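You operate a simulated robot arm through the tools that you are given. There is no shell and no other tool. Be economical: measure what you need, move in short steps, check, and stop when the job is done.

Carry out the task below with a simulated robot arm. There is one attempt and no reset: what you move stays moved.

JOB
Put the 2.0 shim from the top of the warming cabinet on the plate of the hardness gauge and the 1.0 shim on the top of the mixing bench. Take the part b jug on the top of the warming cabinet and put it away on the steel ledge under the taps. Do these in any order. Set down upright: part b jug.
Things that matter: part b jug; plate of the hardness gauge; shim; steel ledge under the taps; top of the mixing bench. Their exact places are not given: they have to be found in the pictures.

The check looks at the end state, three seconds after you hand in, the way a careful person would. Anything else that was tipped, shoved, dropped, spilled or broken makes it a failure.

ROBOT AND FRAMES
A 7-joint arm with a fingered hand on a trunk, on a base that drives. Base frame: it is fixed to the floor where the robot stands at the start and does not move with it; the origin is under the middle of the robot, x ahead of it, y to its left, z up; the surface under the hand at the start is at about z = 1000. Units: mm, degrees, N and s.
Its first joint turns from -115.0 to 115.0 degrees. Places, roughly: plate of the hardness gauge (15x32 cm) [-2800, -1660, 880]; steel ledge under the taps (25x118 cm) [-480, 1980, 760]; top of the mixing bench [500, 400, 900]. Payload 5 kg.
The TCP is the grasp point between the finger pads, 32 mm short of the fingertips. In the tool frame z runs along the fingers and y along their closing line. Largest opening 160 mm; the body of the gripper starts 89 mm behind the TCP. The gripper is a hand of 4 fingers: y runs from the thumb to the fingers, the wrist lies at [0, 0, -267] in the tool frame.
Orientation is that of the tool frame in the base frame, as a unit quaternion [x, y, z, w]. With the fingers straight down and closing along the base's y, the tool's x points along the base's -x, its y along +y and its z along -z.

CONTROLS
- The arm moves only by the tool servo_tool. Its argument "moves" is a list of rows, each a list of 2 entries, a list of its own where there are three numbers: the shift along the tool's x, y, z in units of 25 mm (1.0 is 25 mm), then the turn, a rotation vector about the tool's x, y, z in units of 4 degrees (1.0 is 4 degrees). In form: [[[x, y, z], [rx, ry, rz]], ...]. A call has 1 to 10 rows; each row shifts and turns the commanded pose from where the row before left it, along the tool's axes as they then stand. A call with a number of a shift or a turn outside -1 to 1 is refused whole. Rows are played at 5 a second. More than 50 mm and 8.6 degrees between two rows, and nothing of the call is played. Where a pose cannot be reached the arm comes as near as it can. A force on the tool above 40 N (or 10 N above the force at the start of the call, whichever is more), or a blocked arm, ends the call early, and 0.2 s more pass. In this call time passes only in rows, and 0.2 s behind the last. The reply holds the time, the measured pose of the TCP, the force on the tool along the base axes, the opening and the grip force, in the units named above and with some noise, with the torque about the TCP (base axes, N m) and any sound that the robot's microphone picked up.
- Cameras (640 x 400 px; columns grow to the right, rows downward): "scene" is now at [10.9, 165.3, 1843.4]; the picture's right is [-0.19, -0.98, 0.00], its down [-0.82, 0.16, -0.55] and it looks along [0.54, -0.10, -0.84] (base axes); focal length 289 px, centre (320, 200). "wrist" rides on the gripper at [80, -4, -114] in the tool frame; the picture's right is [0.05, 1.00, 0.00], its down [-0.82, 0.04, -0.58] and it looks along [-0.58, 0.03, 0.82] (tool axes); focal length 265 px, centre (320, 200).
- get_image(camera): a new picture of that camera. No time passes.
- raise_lower(by): slides the trunk up (or, below 0, down) by that many mm; the arm and the scene camera ride with it, the base frame stays. It gives what a move gives, with no picture.
- roll_base(legs): drives the robot by 1 to 6 legs, each [ahead, turn to the left] in mm and degrees, along the robot's own axes; the way and the turn of a leg run together, so that a leg with both is an arc; at most 1500 mm and 180 degrees a leg. The arm and the cameras ride along, it lands a little off, and it stops where it bumps. It gives what a move gives.
- move_fingers(finger1, finger2, finger3, thumb_bend): sets how far each is bent, from 0 (flat) to 100 (curled in); at 30 the hand is open as for a grip, at 70 the pads meet at the TCP. One left out holds its place. A second passes; each finger stops where it meets its share of the squeeze, and holds until it gets a number again. It is the only way to open and close the hand. It gives what a move gives, with no picture; readings hold the bend of each and the force on the fingers (four entries, about 0 where the hand has none), thumb and palm.
- pan_tilt(pan, tilt): turns the head with the scene camera to pan (to the left, within 155 degrees either way) and tilt (down, from -29 to 69), counted from straight ahead of the robot. It gives what a move gives.
- measure_at(camera, pixels): for up to 12 pixels [column, row] of the newest picture of that camera ("zoom" is the newest enlarged one), the place [x, y, z] in the base frame of the surface seen there, good to about 2 mm. No time passes.
- close_up(camera, box): a new picture of the part [left, top, right, bottom] of that camera's present view, enlarged. No time passes.
- close_job(): hands the job in; it is judged then, once.

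Go step by step. Measure first, check grasps and placings, and put right what went wrong. The budget is 110 turns and 82 pictures, counting those below and the enlarged ones. Unless the task says otherwise, let go and move clear before handing in, and close with one line.

The tools are called as a command line: name --argument value ..., lists and objects as JSON in quotes. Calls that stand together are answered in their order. servo_tool: Moves the arm, as the interface text tells. Its arguments: {"type":"object","properties":{"moves":{"type":"array"}},"required":["moves"]} The other tools are called the same way: raise_lower (by) slides the trunk up or down; move_fingers (finger1, finger2, finger3, thumb_bend) moves the fingers one by one; roll_base (legs) drives the base; pan_tilt (pan, tilt) turns the head that bears the scene camera; get_image (camera) takes a picture; measure_at (camera, pixels) gives the place of the surface under pixels of a picture; close_up (camera, box) takes an enlarged picture of a part of a camera's view; close_job () hands the job in.

At the start:

```text
time: 0.0
tcp_pos: [726.2, -137.5, 1281.3]
tcp_rot: [0.0, 1.0, 0.0, 0.0]
wrist_force: [-0.1, -0.1, -0.3]
wrist_torque: [0.02, 0.02, -0.02]
grip_width: 159.7
grip_force: 0.1
shape: jaw
bend: [30.0, 30.0, 30.0, 30.0]
finger forces: [0.0, 0.1, 0.0, 0.0, 0.0, 0.0]
trunk travel left (down, up): [-700.0, 290.0]
robot x, y, heading: [4.1, -27.4, 0.1]
head pan, tilt: [-10.8, 56.8]
```

scene: 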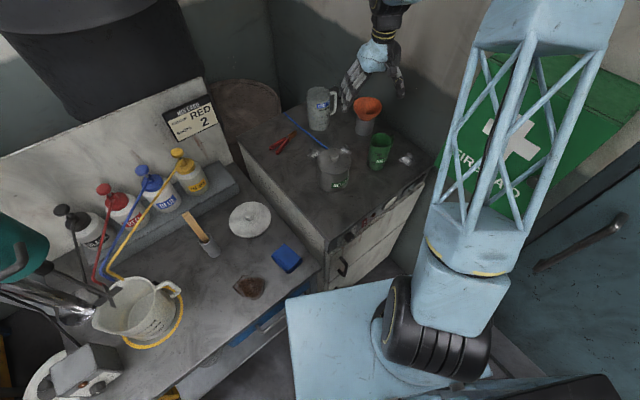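
wrist: 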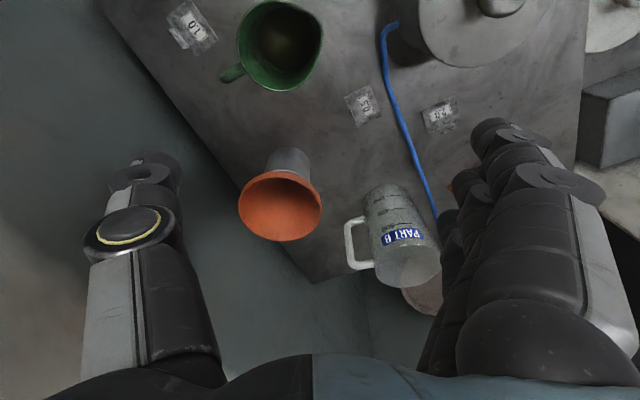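

The wrist view shows shims near (190,25), (362,105), (440,115), and the PART B jug near (395,230). I'll enlarge both views to read the labels.

close_up --camera "wrist" --box '[150, 0, 500, 219]'

close_up --camera "scene" --box '[240, 70, 440, 195]'

measure_at --camera "wrist" --pixels '[[190, 25], [362, 105], [440, 115], [330, 190], [395, 210], [355, 245], [405, 270], [300, 150], [280, 180], [250, 75]]'

```text
1.83 times, centred on (325, 110) of wrist
```

zoom: 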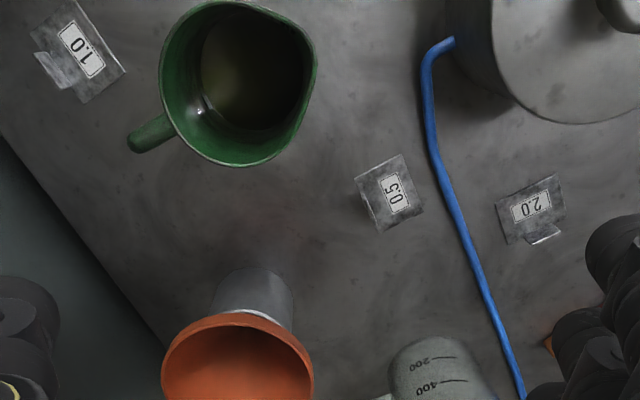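

```text
3.20 times, centred on (340, 132) of scene
```

zoom: 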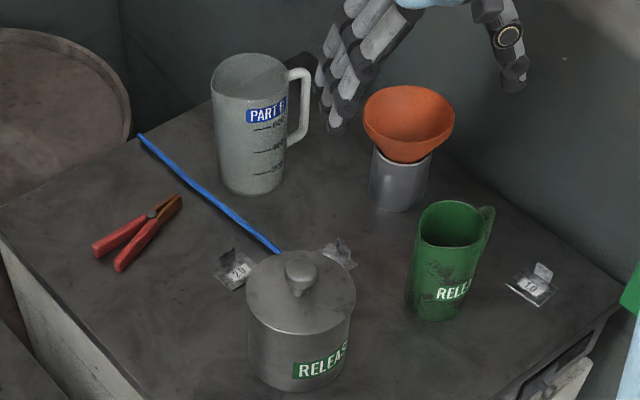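

```text
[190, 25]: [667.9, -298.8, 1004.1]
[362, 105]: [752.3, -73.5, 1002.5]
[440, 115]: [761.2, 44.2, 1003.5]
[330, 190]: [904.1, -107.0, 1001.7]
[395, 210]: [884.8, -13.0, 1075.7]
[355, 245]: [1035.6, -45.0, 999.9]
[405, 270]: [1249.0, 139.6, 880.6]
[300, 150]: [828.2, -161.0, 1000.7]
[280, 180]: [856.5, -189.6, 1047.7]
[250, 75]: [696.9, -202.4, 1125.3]
```

The shims carry small upright tabs: 1.0 at (668,-299), 2.0 at (761,44). I'll enlarge both to see the tabs' direction.

close_up --camera "wrist" --box '[160, 0, 224, 60]'

close_up --camera "scene" --box '[385, 140, 433, 170]'

```text
6.67 times, centred on (192, 30) of wrist
```

zoom: 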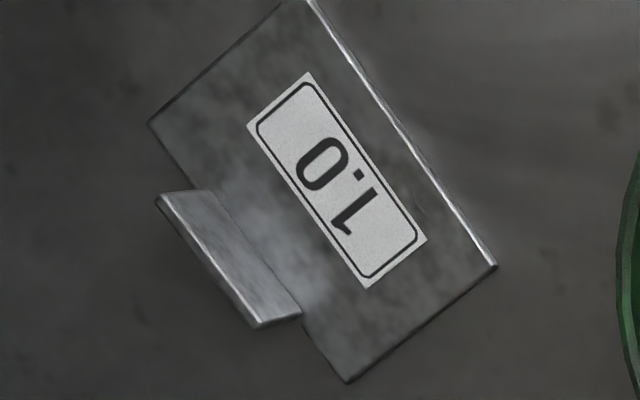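

```text
13.33 times, centred on (409, 155) of scene
```

zoom: 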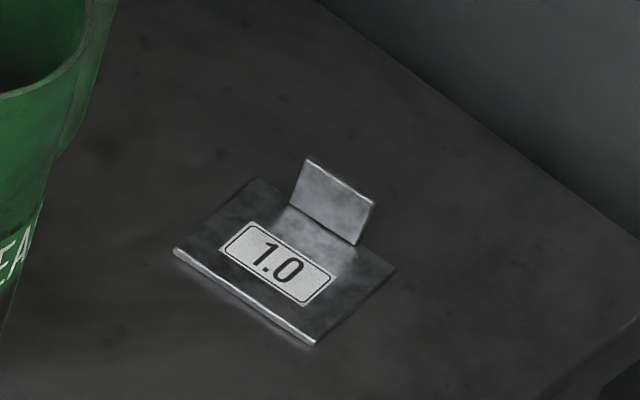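

The shim is a plate with a tab bent up at one edge; I'll measure the tab and the plate corners in the scene zoom.

measure_at --camera "zoom" --pixels '[[309, 168], [370, 206], [296, 200], [352, 238], [335, 205], [180, 250], [310, 340], [390, 272], [258, 185], [440, 300]]'

close_up --camera "wrist" --box '[410, 85, 474, 125]'

close_up --camera "scene" --box '[240, 70, 440, 195]'

measure_at --camera "zoom" --pixels '[[450, 215], [415, 255], [415, 300], [490, 215], [410, 125], [365, 120], [445, 125], [397, 190], [470, 210]]'

```text
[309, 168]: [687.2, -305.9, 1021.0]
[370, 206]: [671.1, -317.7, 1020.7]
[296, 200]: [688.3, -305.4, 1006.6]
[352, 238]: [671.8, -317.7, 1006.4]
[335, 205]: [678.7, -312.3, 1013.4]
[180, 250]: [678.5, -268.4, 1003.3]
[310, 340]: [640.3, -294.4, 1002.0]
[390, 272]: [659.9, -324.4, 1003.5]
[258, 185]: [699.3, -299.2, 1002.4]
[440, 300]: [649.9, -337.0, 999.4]
```

```text
10.00 times, centred on (442, 105) of wrist
```

zoom: 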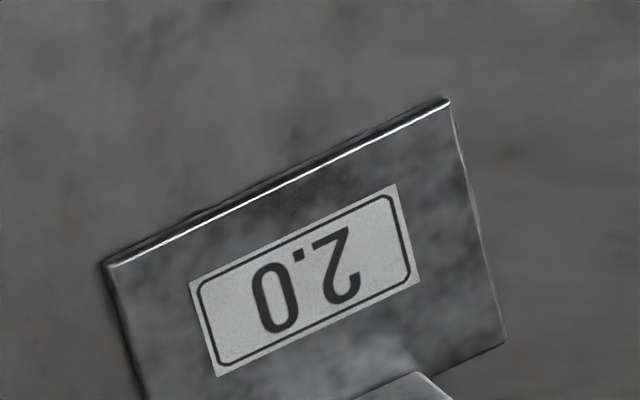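

```text
3.20 times, centred on (340, 132) of scene
```

zoom: 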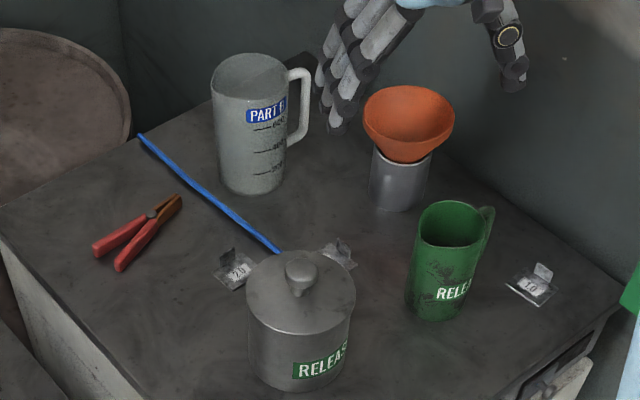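

```text
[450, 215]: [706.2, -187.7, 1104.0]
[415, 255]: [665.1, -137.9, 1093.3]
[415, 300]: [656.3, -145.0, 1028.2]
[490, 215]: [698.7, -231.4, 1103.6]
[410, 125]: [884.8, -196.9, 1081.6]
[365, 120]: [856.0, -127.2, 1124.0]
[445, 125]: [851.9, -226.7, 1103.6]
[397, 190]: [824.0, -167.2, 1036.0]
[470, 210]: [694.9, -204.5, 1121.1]
```

The 1.0 tab runs (687,-306)→(671,-318) with its top at z≈1021. Next I measure the mug handle clearance, the jug and the wall from the wrist view, and look at the 2.0 tab.

get_image --camera "wrist"

measure_at --camera "wrist" --pixels '[[226, 78], [240, 40], [238, 60], [318, 40], [265, 90], [300, 80], [150, 60], [100, 5], [349, 225], [350, 262], [410, 195], [375, 195]]'

close_up --camera "scene" --box '[300, 140, 356, 175]'

```text
73 pictures are left
```

wrist: 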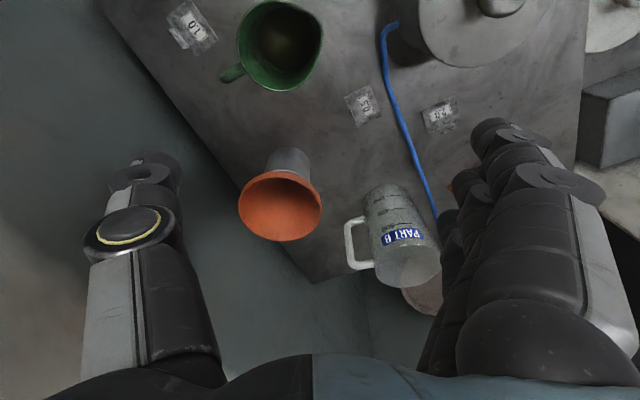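

```text
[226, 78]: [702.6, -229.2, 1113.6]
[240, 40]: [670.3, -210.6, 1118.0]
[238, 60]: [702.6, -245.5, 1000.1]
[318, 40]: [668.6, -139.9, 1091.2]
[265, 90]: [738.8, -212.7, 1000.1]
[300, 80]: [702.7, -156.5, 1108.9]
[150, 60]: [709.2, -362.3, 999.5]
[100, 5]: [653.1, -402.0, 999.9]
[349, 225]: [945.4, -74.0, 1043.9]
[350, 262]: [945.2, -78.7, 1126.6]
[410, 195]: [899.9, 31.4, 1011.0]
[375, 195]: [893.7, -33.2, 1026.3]
```

```text
11.43 times, centred on (328, 158) of scene
```

zoom: 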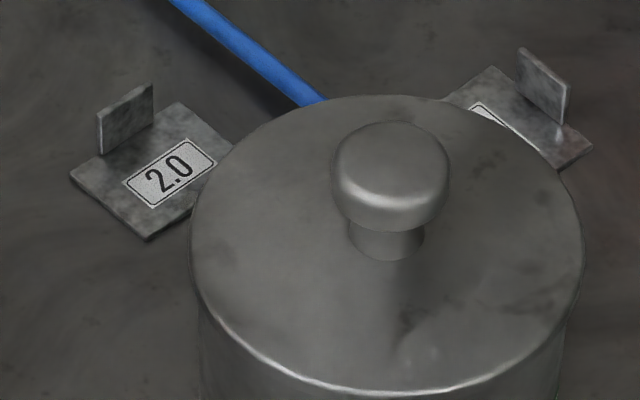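

Now measure the 2.0 tab and the canister beside it in this zoom.

measure_at --camera "zoom" --pixels '[[101, 120], [149, 90], [106, 148], [150, 118], [73, 175], [148, 236], [178, 106], [228, 148], [195, 240], [400, 100], [580, 250], [390, 150]]'

move_fingers --finger1 68 --finger2 68 --finger3 68 --thumb_bend 68

get_image --camera "wrist"

```text
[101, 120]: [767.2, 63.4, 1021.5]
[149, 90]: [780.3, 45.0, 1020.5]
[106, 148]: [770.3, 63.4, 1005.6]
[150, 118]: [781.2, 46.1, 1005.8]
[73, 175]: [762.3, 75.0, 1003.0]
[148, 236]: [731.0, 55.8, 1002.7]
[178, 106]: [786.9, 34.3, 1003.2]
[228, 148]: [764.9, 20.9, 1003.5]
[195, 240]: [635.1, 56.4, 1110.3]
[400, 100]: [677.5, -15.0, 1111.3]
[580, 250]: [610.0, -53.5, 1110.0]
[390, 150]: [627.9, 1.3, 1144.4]
```

```text
time: 1.0
tcp_pos: [725.8, -136.0, 1280.9]
tcp_rot: [-0.001, 1.0, 0.0, 0.0]
wrist_force: [-0.9, -0.6, -0.6]
wrist_torque: [-0.04, 0.0, -0.01]
grip_width: 28.5
grip_force: 0.1
shape: fingers
bend: [68.0, 68.0, 68.0, 68.0]
finger forces: [0.1, 0.1, 0.0, 0.1, 0.1, 0.1]
trunk travel left (down, up): [-700.0, 290.0]
robot x, y, heading: [4.2, -26.3, 0.1]
head pan, tilt: [-10.8, 56.8]
```

```text
71 pictures are left
```

wrist: 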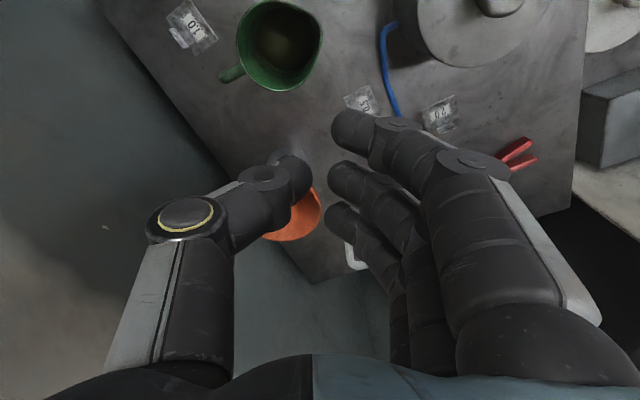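

Fingers curl inward; I measure the tips to learn where they meet relative to the TCP.

measure_at --camera "wrist" --pixels '[[336, 128], [333, 180], [332, 215], [308, 180], [290, 158], [345, 118], [375, 150], [355, 145], [300, 195]]'

close_up --camera "wrist" --box '[220, 90, 460, 240]'

```text
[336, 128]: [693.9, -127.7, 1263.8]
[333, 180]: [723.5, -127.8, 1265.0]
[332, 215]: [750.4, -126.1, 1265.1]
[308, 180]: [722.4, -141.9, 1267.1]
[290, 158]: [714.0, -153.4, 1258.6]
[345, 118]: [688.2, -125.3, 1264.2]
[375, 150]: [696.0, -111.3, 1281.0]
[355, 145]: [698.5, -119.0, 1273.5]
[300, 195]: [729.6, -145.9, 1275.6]
```

```text
2.67 times, centred on (340, 165) of wrist
```

zoom: 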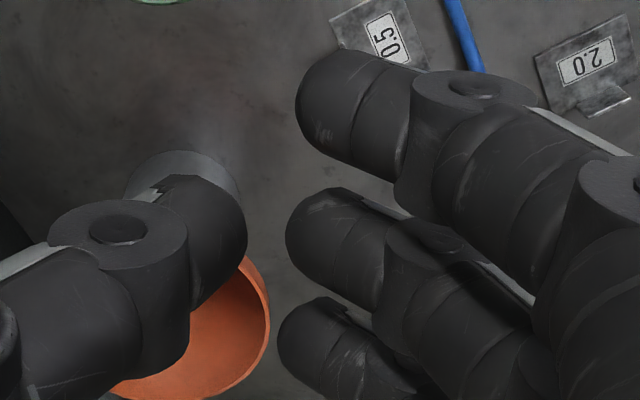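

At 68 the tips face each other with a 14 mm gap about 16 mm below the TCP, thumb opposite finger 2. I'll curl fingers 1 and 3 fully to pinch with finger 2 and the thumb alone, and check.

move_fingers --finger1 100 --finger2 60 --finger3 100 --thumb_bend 60

get_image --camera "wrist"

measure_at --camera "wrist" --pixels '[[350, 175], [340, 180], [360, 180], [290, 170], [280, 165], [300, 180], [350, 130], [340, 215], [345, 165], [370, 140]]'

```text
time: 2.0
tcp_pos: [726.3, -136.8, 1282.4]
tcp_rot: [0.0, 1.0, 0.0, 0.0]
wrist_force: [-1.1, 0.5, -0.2]
wrist_torque: [0.0, -0.02, -0.01]
grip_width: 55.2
grip_force: 0.1
shape: fingers
bend: [100.0, 60.0, 100.0, 60.0]
finger forces: [0.1, 0.0, 0.1, 0.0, 0.1, 0.0]
trunk travel left (down, up): [-700.0, 290.0]
robot x, y, heading: [4.1, -25.4, 0.1]
head pan, tilt: [-10.8, 56.8]
```

```text
69 pictures are left
```

wrist: 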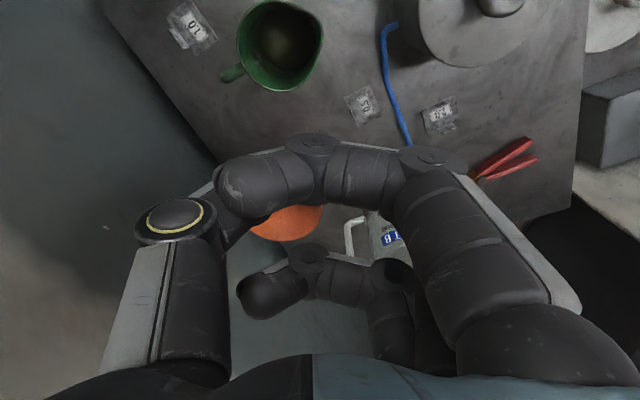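

```text
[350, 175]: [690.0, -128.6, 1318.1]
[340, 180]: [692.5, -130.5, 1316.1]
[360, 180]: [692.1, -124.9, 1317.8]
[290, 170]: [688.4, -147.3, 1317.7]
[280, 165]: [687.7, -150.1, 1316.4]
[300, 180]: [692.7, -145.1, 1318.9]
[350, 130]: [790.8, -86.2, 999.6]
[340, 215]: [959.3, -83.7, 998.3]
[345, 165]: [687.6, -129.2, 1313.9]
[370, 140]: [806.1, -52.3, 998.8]
```

Curled fingers sit at z≥1314 relative to TCP 1282, well clear. I'll turn the hand about 34.5° and move over the 1.0 tab at height.

servo_tool --moves '[[[0, 0, 0], [0, 0, -0.8625]], [[0, 0, 0], [0, 0, -0.8625]], [[0, 0, 0], [0, 0, -0.8625]], [[0, 0, 0], [0, 0, -0.8625]], [[0, 0, 0], [0, 0, -0.8625]], [[0, 0, 0], [0, 0, -0.8625]], [[0, 0, 0], [0, 0, -0.8625]], [[0, 0, 0], [0, 0, -0.8625]], [[0, 0, 0], [0, 0, -0.8625]], [[0, 0, 0], [0, 0, -0.8625]]]'

servo_tool --moves '[[[0.915, -0.784, 0], [0, 0, 0]], [[0.915, -0.784, 0], [0, 0, 0]], [[0.915, -0.784, 0], [0, 0, 0]], [[0.915, -0.784, 0], [0, 0, 0]], [[0.915, -0.784, 0], [0, 0, 0]], [[0.915, -0.784, 0], [0, 0, 0]], [[0, 0, 1], [0, 0, 0]], [[0, 0, 1], [0, 0, 0]], [[0, 0, 1], [0, 0, 0]], [[0, 0, 1], [0, 0, 0]]]'

get_image --camera "wrist"

close_up --camera "scene" --box '[340, 90, 468, 170]'

```text
time: 4.2
tcp_pos: [726.2, -137.7, 1280.6]
tcp_rot: [-0.297, 0.955, 0.0, 0.0]
wrist_force: [-0.4, -0.1, 0.5]
wrist_torque: [-0.01, 0.01, -0.02]
grip_width: 55.0
grip_force: 0.1
shape: fingers
bend: [100.0, 60.0, 100.0, 60.0]
finger forces: [0.1, 0.0, 0.0, 0.0, 0.0, 0.0]
trunk travel left (down, up): [-700.0, 290.0]
robot x, y, heading: [-0.6, -27.0, -0.2]
head pan, tilt: [-10.8, 56.8]
```

```text
time: 6.4
tcp_pos: [681.3, -311.9, 1179.6]
tcp_rot: [-0.296, 0.955, 0.0, 0.0]
wrist_force: [-0.8, -0.3, 0.0]
wrist_torque: [0.0, 0.02, -0.02]
grip_width: 55.2
grip_force: 0.1
shape: fingers
bend: [100.0, 60.0, 100.0, 60.0]
finger forces: [0.0, 0.0, 0.0, 0.0, 0.0, 0.0]
trunk travel left (down, up): [-700.0, 290.0]
robot x, y, heading: [3.7, -28.5, -0.0]
head pan, tilt: [-10.8, 56.8]
```

```text
68 pictures are left
```

wrist: 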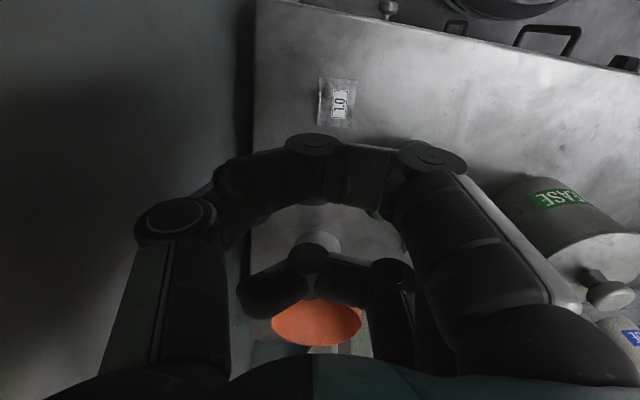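

```text
5.00 times, centred on (404, 130) of scene
```

zoom: 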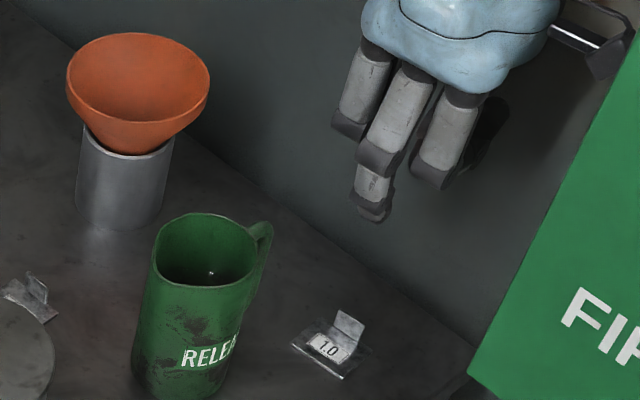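

The shim at (337,103) is aligned with the hand. I check the wall's distance on the thumb side before descending.

measure_at --camera "wrist" --pixels '[[100, 180], [200, 100], [240, 60], [340, 85], [330, 103], [324, 125], [50, 250], [340, 120]]'

close_up --camera "wrist" --box '[304, 70, 368, 135]'

```text
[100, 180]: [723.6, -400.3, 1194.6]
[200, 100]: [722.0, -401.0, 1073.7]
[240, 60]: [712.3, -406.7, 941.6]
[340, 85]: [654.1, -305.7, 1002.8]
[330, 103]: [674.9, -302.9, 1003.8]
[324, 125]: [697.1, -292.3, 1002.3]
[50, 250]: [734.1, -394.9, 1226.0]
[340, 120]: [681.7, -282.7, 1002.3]
```

```text
6.15 times, centred on (336, 102) of wrist
```

zoom: 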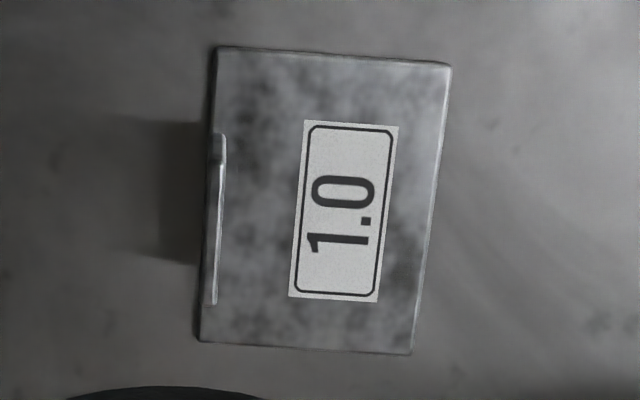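

Wall is ~96 mm from the TCP along the thumb side, and descending doesn't change that. I descend to z≈1060 after confirming the tab top's place.

measure_at --camera "zoom" --pixels '[[219, 145], [216, 200], [214, 250], [211, 295]]'

servo_tool --moves '[[[0, 0, 1], [0, 0, 0]], [[0, 0, 1], [0, 0, 0]], [[0, 0, 1], [0, 0, 0]], [[0, 0, 1], [0, 0, 0]], [[0, 0, 0.8], [0, 0, 0]]]'

close_up --camera "scene" --box '[340, 90, 468, 170]'

```text
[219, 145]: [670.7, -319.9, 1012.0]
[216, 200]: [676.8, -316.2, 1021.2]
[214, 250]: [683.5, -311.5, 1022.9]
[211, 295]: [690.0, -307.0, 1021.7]
```

```text
time: 7.6
tcp_pos: [682.8, -293.2, 1067.6]
tcp_rot: [-0.299, 0.954, -0.008, -0.002]
wrist_force: [-0.1, 0.5, 1.1]
wrist_torque: [-0.01, 0.03, -0.01]
grip_width: 55.5
grip_force: 0.0
shape: fingers
bend: [100.0, 60.0, 100.0, 60.0]
finger forces: [0.0, 0.0, 0.0, 0.0, 0.0, 0.0]
trunk travel left (down, up): [-700.0, 290.0]
robot x, y, heading: [-0.1, -25.7, -0.0]
head pan, tilt: [-10.8, 56.8]
```

```text
5.00 times, centred on (404, 130) of scene
```

zoom: 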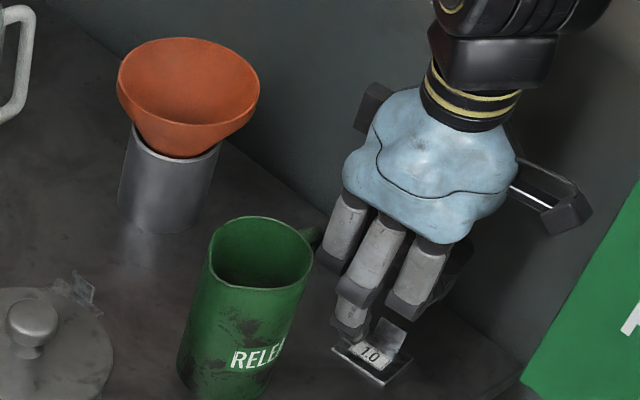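

The TCP stopped at y=-293, z=1068, off the commanded path, and the scene view shifted. I look at the whole scene before going on.

get_image --camera "scene"

servo_tool --moves '[[[0, 0, 0], [0, 0, 0]], [[0, 0, 0], [0, 0, 0]]]'

```text
64 pictures are left
```

scene: 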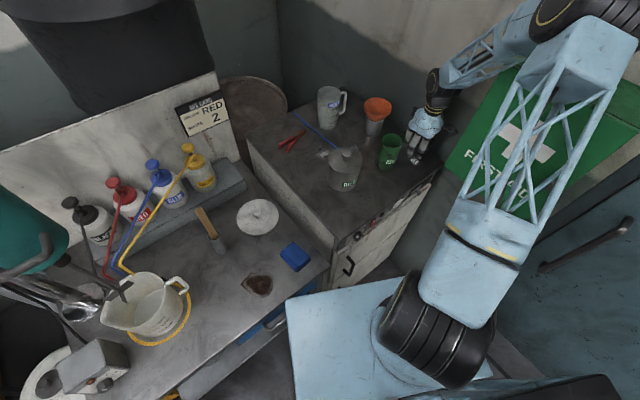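

```text
time: 8.2
tcp_pos: [684.2, -295.8, 1067.3]
tcp_rot: [-0.3, 0.954, -0.005, -0.001]
wrist_force: [0.0, 0.2, -0.4]
wrist_torque: [-0.01, 0.0, -0.02]
grip_width: 55.7
grip_force: 0.0
shape: fingers
bend: [100.0, 60.0, 100.0, 60.0]
finger forces: [0.1, 0.1, 0.0, 0.0, 0.1, 0.1]
trunk travel left (down, up): [-700.0, 290.0]
robot x, y, heading: [1.2, -24.3, 0.4]
head pan, tilt: [-10.8, 56.8]
```

The arm's elbow (around (600,20)) seems to press the first-aid box side. I measure the elbow and box to see what obstructs.

measure_at --camera "scene" --pixels '[[600, 20], [545, 30], [625, 80], [500, 80], [460, 150], [530, 150], [630, 130], [560, 260], [435, 105], [470, 60], [570, 170], [445, 120]]'

pan_tilt --pan -50 --tilt 30

get_image --camera "scene"

```text
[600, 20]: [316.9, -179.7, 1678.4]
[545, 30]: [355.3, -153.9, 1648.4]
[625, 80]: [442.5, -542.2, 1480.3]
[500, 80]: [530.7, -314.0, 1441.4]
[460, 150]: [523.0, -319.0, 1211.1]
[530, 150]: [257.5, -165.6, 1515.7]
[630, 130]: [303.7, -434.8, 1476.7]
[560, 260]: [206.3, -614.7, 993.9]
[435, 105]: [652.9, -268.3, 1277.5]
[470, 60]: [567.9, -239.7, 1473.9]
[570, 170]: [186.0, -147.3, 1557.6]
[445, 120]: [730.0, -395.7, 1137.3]
```

```text
time: 9.3
tcp_pos: [686.0, -296.7, 1065.6]
tcp_rot: [-0.3, 0.954, -0.005, 0.001]
wrist_force: [0.2, -0.1, -0.6]
wrist_torque: [-0.01, 0.01, 0.0]
grip_width: 55.5
grip_force: 0.1
shape: fingers
bend: [100.0, 60.0, 100.0, 60.0]
finger forces: [0.1, 0.0, 0.0, 0.0, 0.1, 0.1]
trunk travel left (down, up): [-700.0, 290.0]
robot x, y, heading: [1.9, -23.6, 0.6]
head pan, tilt: [-50.0, 30.0]
```

```text
63 pictures are left
```

scene: 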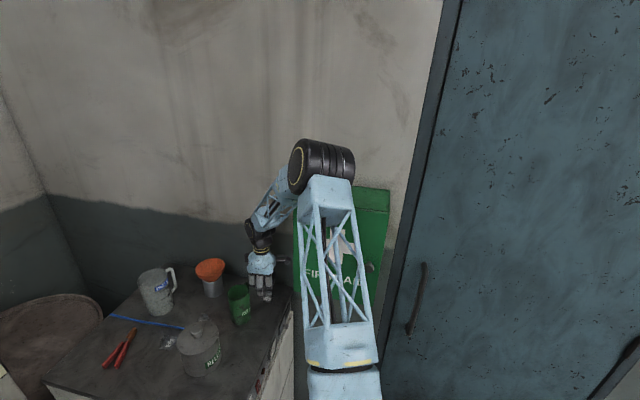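

The wrist camera bracket likely meets the green first-aid box. I measure the box's edges in this view.

measure_at --camera "scene" --pixels '[[299, 230], [298, 280], [380, 200], [385, 230], [365, 310], [350, 220], [310, 250], [283, 261], [292, 270], [300, 300], [285, 285], [305, 215]]'

close_up --camera "scene" --box '[220, 180, 400, 320]'

```text
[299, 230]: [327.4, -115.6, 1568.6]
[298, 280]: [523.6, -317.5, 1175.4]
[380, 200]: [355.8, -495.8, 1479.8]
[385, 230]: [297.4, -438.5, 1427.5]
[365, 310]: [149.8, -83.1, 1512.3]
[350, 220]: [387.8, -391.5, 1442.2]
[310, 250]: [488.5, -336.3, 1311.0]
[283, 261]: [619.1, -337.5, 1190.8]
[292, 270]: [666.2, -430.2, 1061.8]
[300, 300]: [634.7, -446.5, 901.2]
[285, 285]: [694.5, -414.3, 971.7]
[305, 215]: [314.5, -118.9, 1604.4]
```

```text
2.86 times, centred on (310, 250) of scene
```

zoom: 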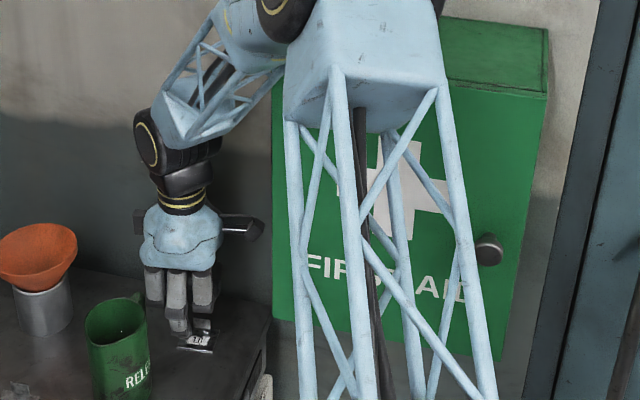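

The forearm appears to be rubbing the box's left front corner (≈(527,-316), box top ≈1480). I'll back up, raise the trunk so the forearm passes over the box, and then come down steeper.

servo_tool --moves '[[[0, 0.5, -1], [0, 0, 0]], [[0, 0.5, -1], [0, 0, 0]], [[0, 0, -1], [0, 0, 0]], [[0, 0, -1], [0, 0, 0]]]'

raise_lower --by 180

get_image --camera "scene"

```text
time: 10.3
tcp_pos: [661.4, -307.8, 1157.6]
tcp_rot: [-0.29, 0.957, 0.004, -0.001]
wrist_force: [-0.9, -0.5, -1.0]
wrist_torque: [0.15, -0.03, -0.03]
grip_width: 55.5
grip_force: 0.1
shape: fingers
bend: [100.0, 60.0, 100.0, 60.0]
finger forces: [0.0, 0.1, 0.0, 0.0, 0.1, 0.0]
trunk travel left (down, up): [-700.0, 290.0]
robot x, y, heading: [0.3, -22.2, -0.1]
head pan, tilt: [-50.0, 30.0]
```

```text
time: 12.3
tcp_pos: [666.1, -291.4, 1341.5]
tcp_rot: [-0.296, 0.955, 0.0, 0.0]
wrist_force: [0.3, -0.4, -0.1]
wrist_torque: [0.01, -0.02, 0.01]
grip_width: 55.2
grip_force: 0.0
shape: fingers
bend: [100.0, 60.0, 100.0, 60.0]
finger forces: [0.0, 0.0, 0.0, 0.1, 0.0, 0.0]
trunk travel left (down, up): [-880.0, 110.0]
robot x, y, heading: [0.3, -25.1, -0.2]
head pan, tilt: [-50.0, 30.0]
```

```text
61 pictures are left
```

scene: 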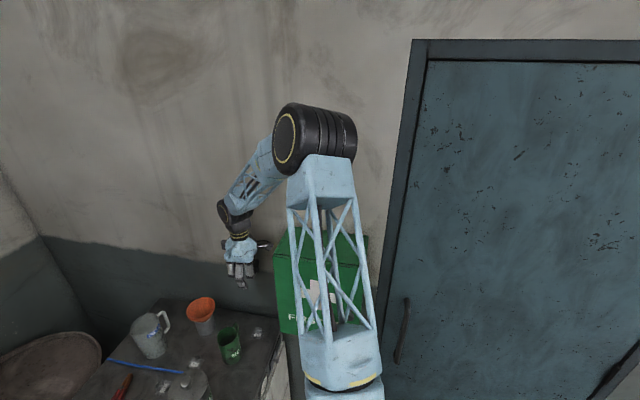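

Trunk is up; now I move back over the tab and descend in steps, watching for deflection.

servo_tool --moves '[[[0, -1, 0], [0, 0, 0]], [[0, 0, 1], [0, 0, 0]], [[0, 0, 1], [0, 0, 0]], [[0, 0, 1], [0, 0, 0]], [[0, 0, 1], [0, 0, 0]], [[0, 0, 1], [0, 0, 0]], [[0, 0, 1], [0, 0, 0]], [[0, 0, 1], [0, 0, 0]]]'

servo_tool --moves '[[[0, 0, 1], [0, 0, 0]], [[0, 0, 1], [0, 0, 0]], [[0, 0, 1], [0, 0, 0]], [[0, 0, 0], [0, 0, 0]]]'

get_image --camera "scene"

```text
time: 14.1
tcp_pos: [681.7, -312.2, 1165.2]
tcp_rot: [-0.296, 0.955, 0.0, -0.001]
wrist_force: [-0.3, -0.9, -0.1]
wrist_torque: [-0.04, 0.01, -0.07]
grip_width: 55.3
grip_force: 0.0
shape: fingers
bend: [100.0, 60.0, 100.0, 60.0]
finger forces: [0.0, 0.0, 0.1, 0.0, 0.1, 0.0]
trunk travel left (down, up): [-880.0, 110.0]
robot x, y, heading: [-0.6, -25.2, 0.2]
head pan, tilt: [-50.0, 30.0]
```

```text
time: 15.1
tcp_pos: [678.4, -309.1, 1093.0]
tcp_rot: [-0.297, 0.955, 0.0, -0.001]
wrist_force: [-0.5, 0.2, 1.4]
wrist_torque: [-0.02, -0.01, 0.0]
grip_width: 55.3
grip_force: 0.0
shape: fingers
bend: [100.0, 60.0, 100.0, 60.0]
finger forces: [0.0, 0.0, 0.0, 0.0, 0.0, 0.0]
trunk travel left (down, up): [-880.0, 110.0]
robot x, y, heading: [0.8, -25.7, 0.1]
head pan, tilt: [-50.0, 30.0]
```

```text
60 pictures are left
```

scene: 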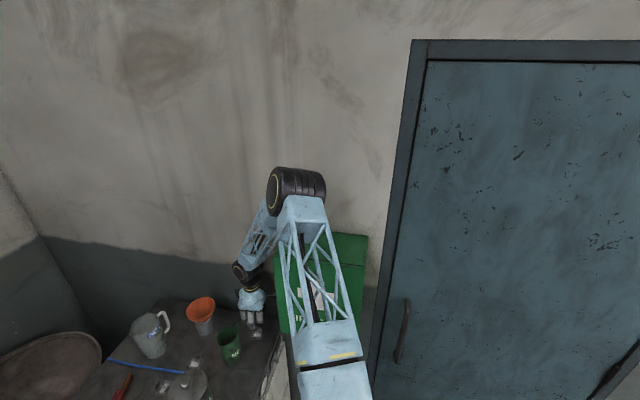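

Nearly on track at z=1093. I continue down to ~1062 and check for drift.

servo_tool --moves '[[[0, 0, 0.6], [0, 0, 0]], [[0, 0, 0.6], [0, 0, 0]], [[0, 0, 0], [0, 0, 0]]]'

close_up --camera "scene" --box '[210, 270, 306, 350]'

measure_at --camera "scene" --pixels '[[262, 230], [270, 240], [275, 255], [276, 270], [284, 300], [290, 240], [275, 190]]'

```text
time: 15.9
tcp_pos: [680.7, -308.7, 1061.0]
tcp_rot: [-0.297, 0.955, 0.0, 0.0]
wrist_force: [0.1, -0.5, -0.5]
wrist_torque: [-0.02, -0.01, 0.01]
grip_width: 55.6
grip_force: 0.1
shape: fingers
bend: [100.0, 60.0, 100.0, 60.0]
finger forces: [0.0, 0.1, 0.0, 0.0, 0.0, 0.0]
trunk travel left (down, up): [-880.0, 110.0]
robot x, y, heading: [4.5, -20.5, -0.3]
head pan, tilt: [-50.0, 30.0]
```

```text
5.00 times, centred on (258, 310) of scene
```

zoom: 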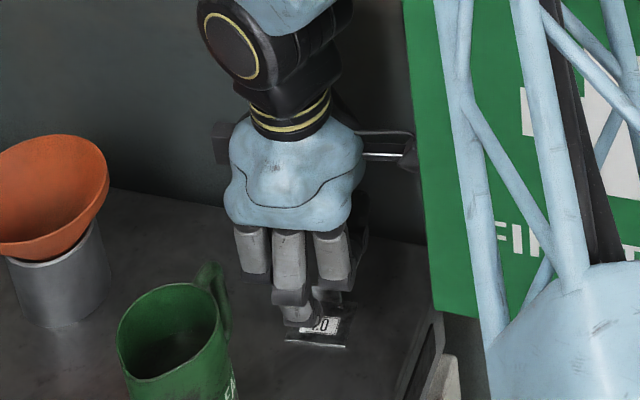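

```text
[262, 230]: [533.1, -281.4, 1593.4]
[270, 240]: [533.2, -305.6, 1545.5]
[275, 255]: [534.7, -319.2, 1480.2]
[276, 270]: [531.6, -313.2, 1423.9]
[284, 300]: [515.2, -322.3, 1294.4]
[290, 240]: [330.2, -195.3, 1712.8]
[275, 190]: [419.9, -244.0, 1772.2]
```

Good tracking now. I lower to about z=1037 with a small y correction, then pinch gently.

servo_tool --moves '[[[0, -0.1, 0.5], [0, 0, 0]], [[0, 0, 0.46], [0, 0, 0]], [[0, 0, 0], [0, 0, 0]]]'

close_up --camera "scene" --box '[236, 305, 284, 345]'

```text
time: 16.7
tcp_pos: [688.1, -306.8, 1042.6]
tcp_rot: [-0.299, 0.954, -0.003, 0.001]
wrist_force: [1.2, 3.7, 10.8]
wrist_torque: [0.42, 0.16, -0.09]
grip_width: 55.5
grip_force: 5.8
shape: fingers
bend: [100.0, 61.0, 100.0, 60.0]
finger forces: [0.0, 11.5, 0.0, 0.1, 0.1, 0.0]
trunk travel left (down, up): [-880.0, 110.0]
robot x, y, heading: [3.0, -21.7, 0.3]
head pan, tilt: [-50.0, 30.0]
```

```text
10.00 times, centred on (260, 325) of scene
```

zoom: 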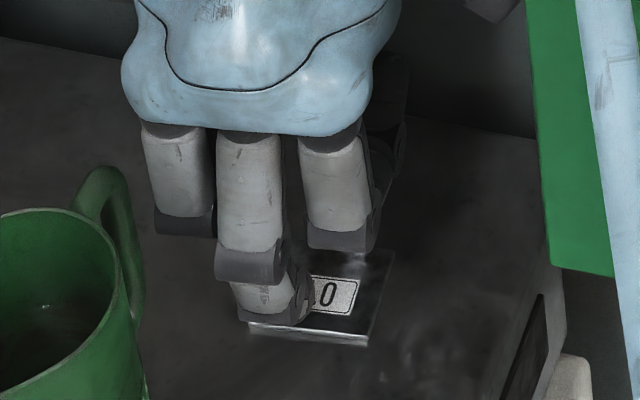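

Finger 2 touched the plate at TCP z≈1043 (10 N), so the tip is lower than assumed. I raise 8 mm and re-read the position.

servo_tool --moves '[[[0, 0, -0.5], [0, 0, 0]], [[0, 0, 0], [0, 0, 0]], [[0, 0, 0], [0, 0, 0]]]'

servo_tool --moves '[[[0, 0, 0], [0, 0, 0]]]'

servo_tool --moves '[[[0, 0, 0], [0, 0, 0]]]'

close_up --camera "scene" --box '[236, 305, 284, 345]'

```text
time: 17.5
tcp_pos: [683.9, -307.0, 1046.2]
tcp_rot: [-0.297, 0.955, 0.0, -0.004]
wrist_force: [-0.2, 0.8, -0.8]
wrist_torque: [0.01, -0.01, 0.0]
grip_width: 55.3
grip_force: 0.0
shape: fingers
bend: [100.0, 60.0, 100.0, 60.0]
finger forces: [0.1, 0.0, 0.0, 0.0, 0.1, 0.1]
trunk travel left (down, up): [-880.0, 110.0]
robot x, y, heading: [2.2, -21.8, 0.3]
head pan, tilt: [-50.0, 30.0]
```

```text
time: 17.9
tcp_pos: [686.5, -309.1, 1047.1]
tcp_rot: [-0.297, 0.955, -0.001, -0.003]
wrist_force: [0.5, 0.2, 0.0]
wrist_torque: [0.04, 0.04, 0.0]
grip_width: 55.3
grip_force: 0.1
shape: fingers
bend: [100.0, 60.0, 100.0, 60.0]
finger forces: [0.0, 0.1, 0.0, 0.0, 0.0, 0.1]
trunk travel left (down, up): [-880.0, 110.0]
robot x, y, heading: [5.6, -22.7, 0.3]
head pan, tilt: [-50.0, 30.0]
```

```text
time: 18.3
tcp_pos: [685.0, -308.8, 1048.0]
tcp_rot: [-0.296, 0.955, -0.001, -0.002]
wrist_force: [-1.0, -0.5, 1.3]
wrist_torque: [0.02, -0.02, 0.0]
grip_width: 55.3
grip_force: 0.1
shape: fingers
bend: [100.0, 60.0, 100.0, 60.0]
finger forces: [0.0, 0.0, 0.0, 0.1, 0.1, 0.0]
trunk travel left (down, up): [-880.0, 110.0]
robot x, y, heading: [1.8, -23.3, 0.5]
head pan, tilt: [-50.0, 30.0]
```

```text
10.00 times, centred on (260, 325) of scene
```

zoom: 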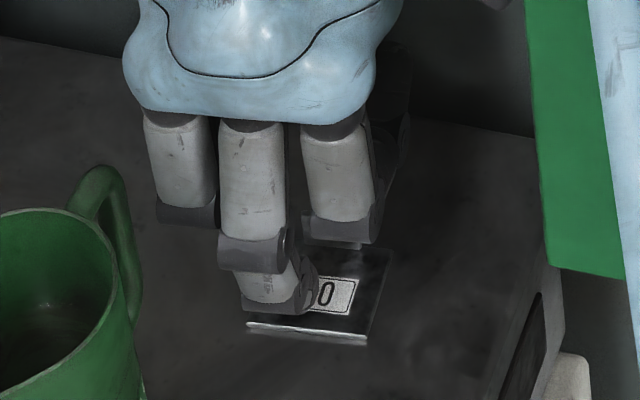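

I shift ~7 mm along tool x to centre on the tab, part-close to 66 (which lifts the tips), then lower.

servo_tool --moves '[[[0.3, -0.08, 0], [0, 0, 0]], [[0, 0, 0], [0, 0, 0]]]'

move_fingers --finger2 65 --thumb_bend 65

servo_tool --moves '[[[0, 0, 0.3], [0, 0, 0]], [[0, 0, 0], [0, 0, 0]]]'

close_up --camera "scene" --box '[236, 305, 284, 345]'

```text
time: 18.9
tcp_pos: [684.0, -311.0, 1047.3]
tcp_rot: [-0.298, 0.955, 0.0, -0.003]
wrist_force: [-0.3, 0.2, -0.5]
wrist_torque: [-0.02, 0.02, -0.01]
grip_width: 55.7
grip_force: 0.1
shape: fingers
bend: [100.0, 60.0, 100.0, 60.0]
finger forces: [0.1, 0.0, 0.0, 0.1, 0.0, 0.1]
trunk travel left (down, up): [-880.0, 110.0]
robot x, y, heading: [0.4, -24.0, 0.4]
head pan, tilt: [-50.0, 30.0]
```

```text
time: 19.9
tcp_pos: [682.5, -310.9, 1048.4]
tcp_rot: [-0.297, 0.955, -0.001, -0.003]
wrist_force: [0.2, 0.1, 0.8]
wrist_torque: [0.0, -0.02, 0.0]
grip_width: 53.1
grip_force: 0.0
shape: fingers
bend: [100.0, 65.0, 100.0, 65.0]
finger forces: [0.0, 0.1, 0.0, 0.0, 0.0, 0.0]
trunk travel left (down, up): [-880.0, 110.0]
robot x, y, heading: [0.8, -24.1, 0.3]
head pan, tilt: [-50.0, 30.0]
```

```text
time: 20.5
tcp_pos: [686.6, -313.4, 1048.7]
tcp_rot: [-0.298, 0.955, -0.006, 0.0]
wrist_force: [0.3, 0.1, -0.1]
wrist_torque: [0.02, 0.02, -0.05]
grip_width: 52.8
grip_force: 0.0
shape: fingers
bend: [100.0, 65.0, 100.0, 65.0]
finger forces: [0.0, 0.0, 0.0, 0.1, 0.0, 0.1]
trunk travel left (down, up): [-880.0, 110.0]
robot x, y, heading: [0.1, -26.5, 0.7]
head pan, tilt: [-50.0, 30.0]
```

```text
10.00 times, centred on (260, 325) of scene
```

zoom: 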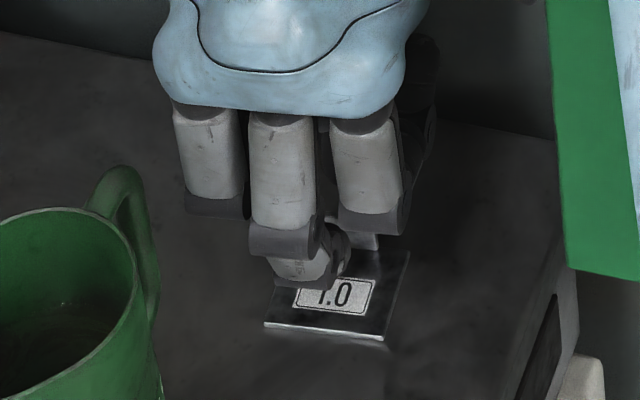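

z won't drop and the base is being pushed (view shifted) — forearm is on the box's top corner again. I lift, raise the trunk the remaining ~105 mm, and come down again.

servo_tool --moves '[[[0, 0, -1], [0, 0, 0]], [[0, 0, -1], [0, 0, 0]], [[0, 0, -1], [0, 0, 0]]]'

raise_lower --by 108

servo_tool --moves '[[[0, 0, 0], [0, 0, 0]], [[0, 0, 1], [0, 0, 0]], [[0, 0, 1], [0, 0, 0]], [[0, 0, 1], [0, 0, 0]], [[0, 0, 1], [0, 0, 0]], [[0, 0, 1], [0, 0, 0]], [[0, 0, 1], [0, 0, 0]], [[0, 0, 0], [0, 0, 0]]]'

get_image --camera "scene"

```text
time: 21.3
tcp_pos: [671.3, -322.9, 1115.3]
tcp_rot: [-0.293, 0.956, 0.002, -0.001]
wrist_force: [0.6, 0.1, -0.7]
wrist_torque: [0.07, 0.01, 0.01]
grip_width: 52.7
grip_force: 0.1
shape: fingers
bend: [100.0, 65.0, 100.0, 65.0]
finger forces: [0.1, 0.1, 0.0, 0.0, 0.1, 0.0]
trunk travel left (down, up): [-880.0, 110.0]
robot x, y, heading: [0.8, -21.6, -0.4]
head pan, tilt: [-50.0, 30.0]
```

```text
time: 22.7
tcp_pos: [675.4, -317.8, 1226.1]
tcp_rot: [-0.296, 0.955, 0.001, -0.001]
wrist_force: [0.1, -0.4, 0.0]
wrist_torque: [0.0, 0.01, -0.01]
grip_width: 52.8
grip_force: 0.0
shape: fingers
bend: [100.0, 65.0, 100.0, 65.0]
finger forces: [0.1, 0.1, 0.1, 0.1, 0.0, 0.1]
trunk travel left (down, up): [-988.0, 2.0]
robot x, y, heading: [5.1, -20.6, 0.1]
head pan, tilt: [-50.0, 30.0]
```

```text
time: 24.5
tcp_pos: [674.2, -318.3, 1076.9]
tcp_rot: [-0.297, 0.955, -0.001, 0.0]
wrist_force: [-0.3, -0.2, 0.3]
wrist_torque: [0.0, 0.0, 0.0]
grip_width: 52.9
grip_force: 0.0
shape: fingers
bend: [100.0, 65.0, 100.0, 65.0]
finger forces: [0.0, 0.1, 0.1, 0.0, 0.0, 0.1]
trunk travel left (down, up): [-988.0, 2.0]
robot x, y, heading: [-0.1, -19.1, -0.4]
head pan, tilt: [-50.0, 30.0]
```

```text
55 pictures are left
```

scene: 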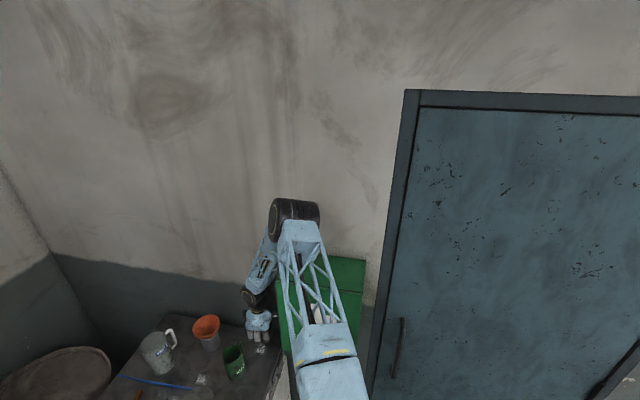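

Clear of the box now, TCP (674,-318,1077). I correct 8 mm along tool -x and descend to ~1042.

servo_tool --moves '[[[-0.31, 0.03, 0], [0, 0, 0]], [[0, 0, 0.7], [0, 0, 0]], [[0, 0, 0.7], [0, 0, 0]], [[0, 0, 0], [0, 0, 0]]]'

close_up --camera "scene" --box '[236, 325, 284, 365]'

get_image --camera "wrist"

```text
time: 25.5
tcp_pos: [679.4, -314.1, 1041.4]
tcp_rot: [-0.296, 0.955, 0.001, 0.0]
wrist_force: [-0.9, 0.2, 0.0]
wrist_torque: [0.03, -0.02, -0.01]
grip_width: 53.0
grip_force: 0.1
shape: fingers
bend: [100.0, 65.0, 100.0, 65.0]
finger forces: [0.0, 0.0, 0.0, 0.1, 0.1, 0.0]
trunk travel left (down, up): [-988.0, 2.0]
robot x, y, heading: [2.0, -23.2, -0.0]
head pan, tilt: [-50.0, 30.0]
```

```text
10.00 times, centred on (260, 345) of scene
```

zoom: 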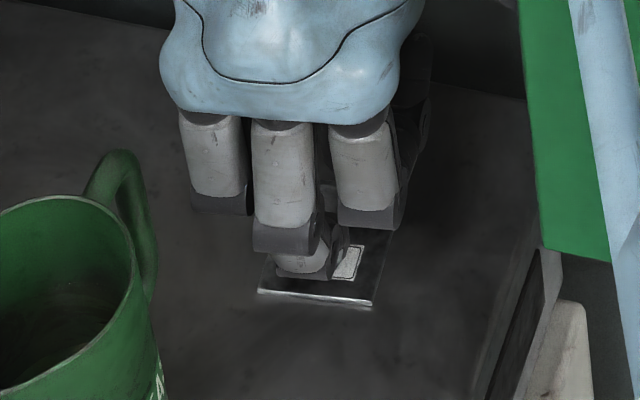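

```text
53 pictures are left
```

wrist: 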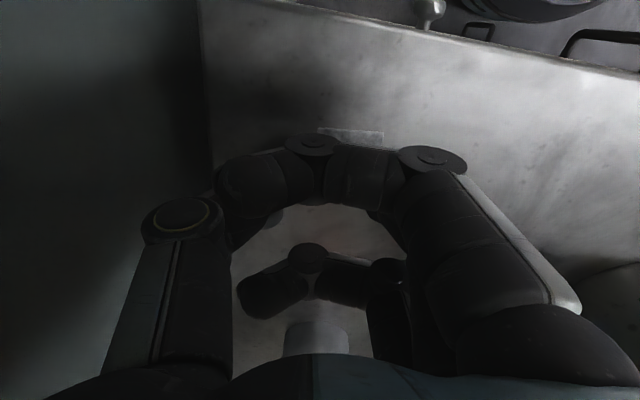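

On target at (679,-314,1041). I lower 3 mm and close thumb and finger 2.

servo_tool --moves '[[[0, 0, 0.12], [0, 0, 0]], [[0, 0, 0], [0, 0, 0]]]'

move_fingers --finger2 75 --thumb_bend 75

close_up --camera "scene" --box '[236, 325, 284, 365]'

```text
time: 26.1
tcp_pos: [679.5, -313.3, 1039.1]
tcp_rot: [-0.297, 0.955, -0.001, 0.0]
wrist_force: [-2.1, 0.9, 8.8]
wrist_torque: [0.14, 0.17, 0.02]
grip_width: 52.9
grip_force: 4.4
shape: fingers
bend: [100.0, 66.0, 100.0, 65.0]
finger forces: [0.0, 8.3, 0.0, 0.1, 0.0, 0.0]
trunk travel left (down, up): [-988.0, 2.0]
robot x, y, heading: [5.6, -23.5, -0.0]
head pan, tilt: [-50.0, 30.0]
```

```text
time: 27.1
tcp_pos: [680.0, -312.9, 1038.2]
tcp_rot: [-0.296, 0.955, 0.0, 0.0]
wrist_force: [0.2, 0.4, 0.7]
wrist_torque: [0.0, 0.01, 0.03]
grip_width: 49.9
grip_force: 7.8
shape: fingers
bend: [100.0, 73.0, 100.0, 72.0]
finger forces: [0.0, 7.7, 0.0, 0.0, 7.7, 0.0]
trunk travel left (down, up): [-988.0, 2.0]
robot x, y, heading: [0.2, -25.9, 0.1]
head pan, tilt: [-50.0, 30.0]
```

```text
10.00 times, centred on (260, 345) of scene
```

zoom: 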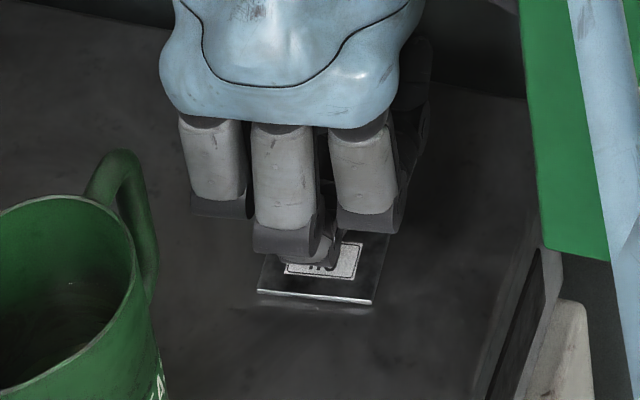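

Both finger 2 and thumb read 7.7 N — the tab is pinched. I firm up slightly and lift 75 mm.

move_fingers --finger2 80 --thumb_bend 80

servo_tool --moves '[[[0, 0, -0.4], [0, 0, 0]], [[0, 0, -0.8], [0, 0, 0]], [[0, 0, -1], [0, 0, 0]], [[0, 0, -1], [0, 0, 0]], [[0, 0, -1], [0, 0, 0]], [[0, 0, -1], [0, 0, 0]]]'

close_up --camera "scene" --box '[230, 285, 290, 365]'

```text
time: 28.1
tcp_pos: [681.3, -313.7, 1038.6]
tcp_rot: [-0.296, 0.955, 0.0, -0.001]
wrist_force: [-0.4, 0.4, -0.1]
wrist_torque: [0.01, 0.02, 0.0]
grip_width: 48.5
grip_force: 12.0
shape: fingers
bend: [100.0, 77.0, 100.0, 75.0]
finger forces: [0.0, 12.2, 0.0, 0.0, 12.1, 0.0]
trunk travel left (down, up): [-988.0, 2.0]
robot x, y, heading: [-0.2, -25.3, 0.0]
head pan, tilt: [-50.0, 30.0]
```

```text
time: 29.5
tcp_pos: [680.0, -311.8, 1168.7]
tcp_rot: [-0.297, 0.955, 0.0, 0.0]
wrist_force: [-0.7, 0.1, 0.4]
wrist_torque: [0.0, -0.05, -0.04]
grip_width: 48.5
grip_force: 12.2
shape: fingers
bend: [100.0, 77.0, 100.0, 75.0]
finger forces: [0.0, 12.1, 0.0, 0.0, 12.1, 0.1]
trunk travel left (down, up): [-988.0, 2.0]
robot x, y, heading: [2.5, -23.1, 0.0]
head pan, tilt: [-50.0, 30.0]
```

```text
5.00 times, centred on (260, 325) of scene
```

zoom: 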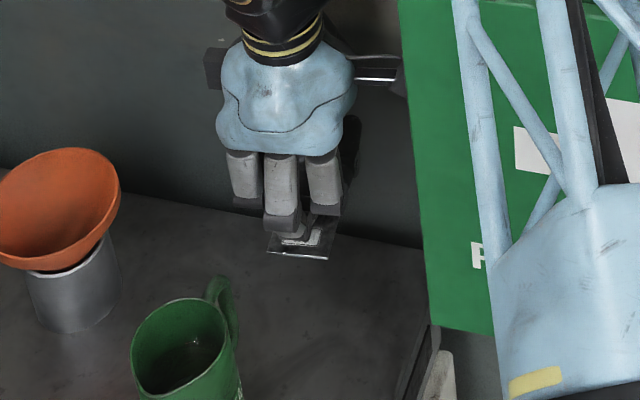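

The 1.0 shim is held and clear. I raise further and turn the head to view the mixing bench.

servo_tool --moves '[[[0, 0, -1], [0, 0, 0]], [[0, 0, -1], [0, 0, 0]], [[0, 0, -1], [0, 0, 0]], [[0, 0, -1], [0, 0, 0]]]'

pan_tilt --pan 30 --tilt 55

get_image --camera "scene"

```text
time: 30.5
tcp_pos: [681.6, -312.9, 1268.7]
tcp_rot: [-0.296, 0.955, 0.0, 0.0]
wrist_force: [-0.2, -0.3, -0.2]
wrist_torque: [-0.02, 0.01, -0.01]
grip_width: 48.4
grip_force: 12.2
shape: fingers
bend: [100.0, 77.0, 100.0, 75.0]
finger forces: [0.0, 12.1, 0.0, 0.0, 12.0, 0.0]
trunk travel left (down, up): [-988.0, 2.0]
robot x, y, heading: [1.5, -23.8, -0.1]
head pan, tilt: [-50.0, 30.0]
```

```text
time: 32.0
tcp_pos: [679.6, -312.3, 1266.7]
tcp_rot: [-0.297, 0.955, 0.0, 0.001]
wrist_force: [0.1, 0.5, -0.3]
wrist_torque: [0.02, 0.0, -0.04]
grip_width: 48.4
grip_force: 11.9
shape: fingers
bend: [100.0, 77.0, 100.0, 75.0]
finger forces: [0.0, 12.1, 0.0, 0.1, 12.2, 0.0]
trunk travel left (down, up): [-988.0, 2.0]
robot x, y, heading: [1.3, -24.4, 0.1]
head pan, tilt: [30.0, 55.0]
```

```text
50 pictures are left
```

scene: 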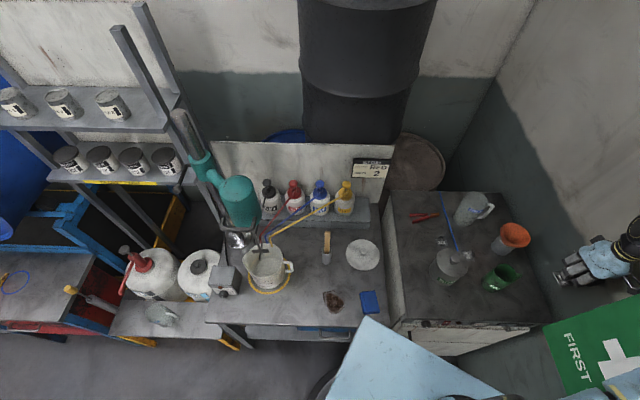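

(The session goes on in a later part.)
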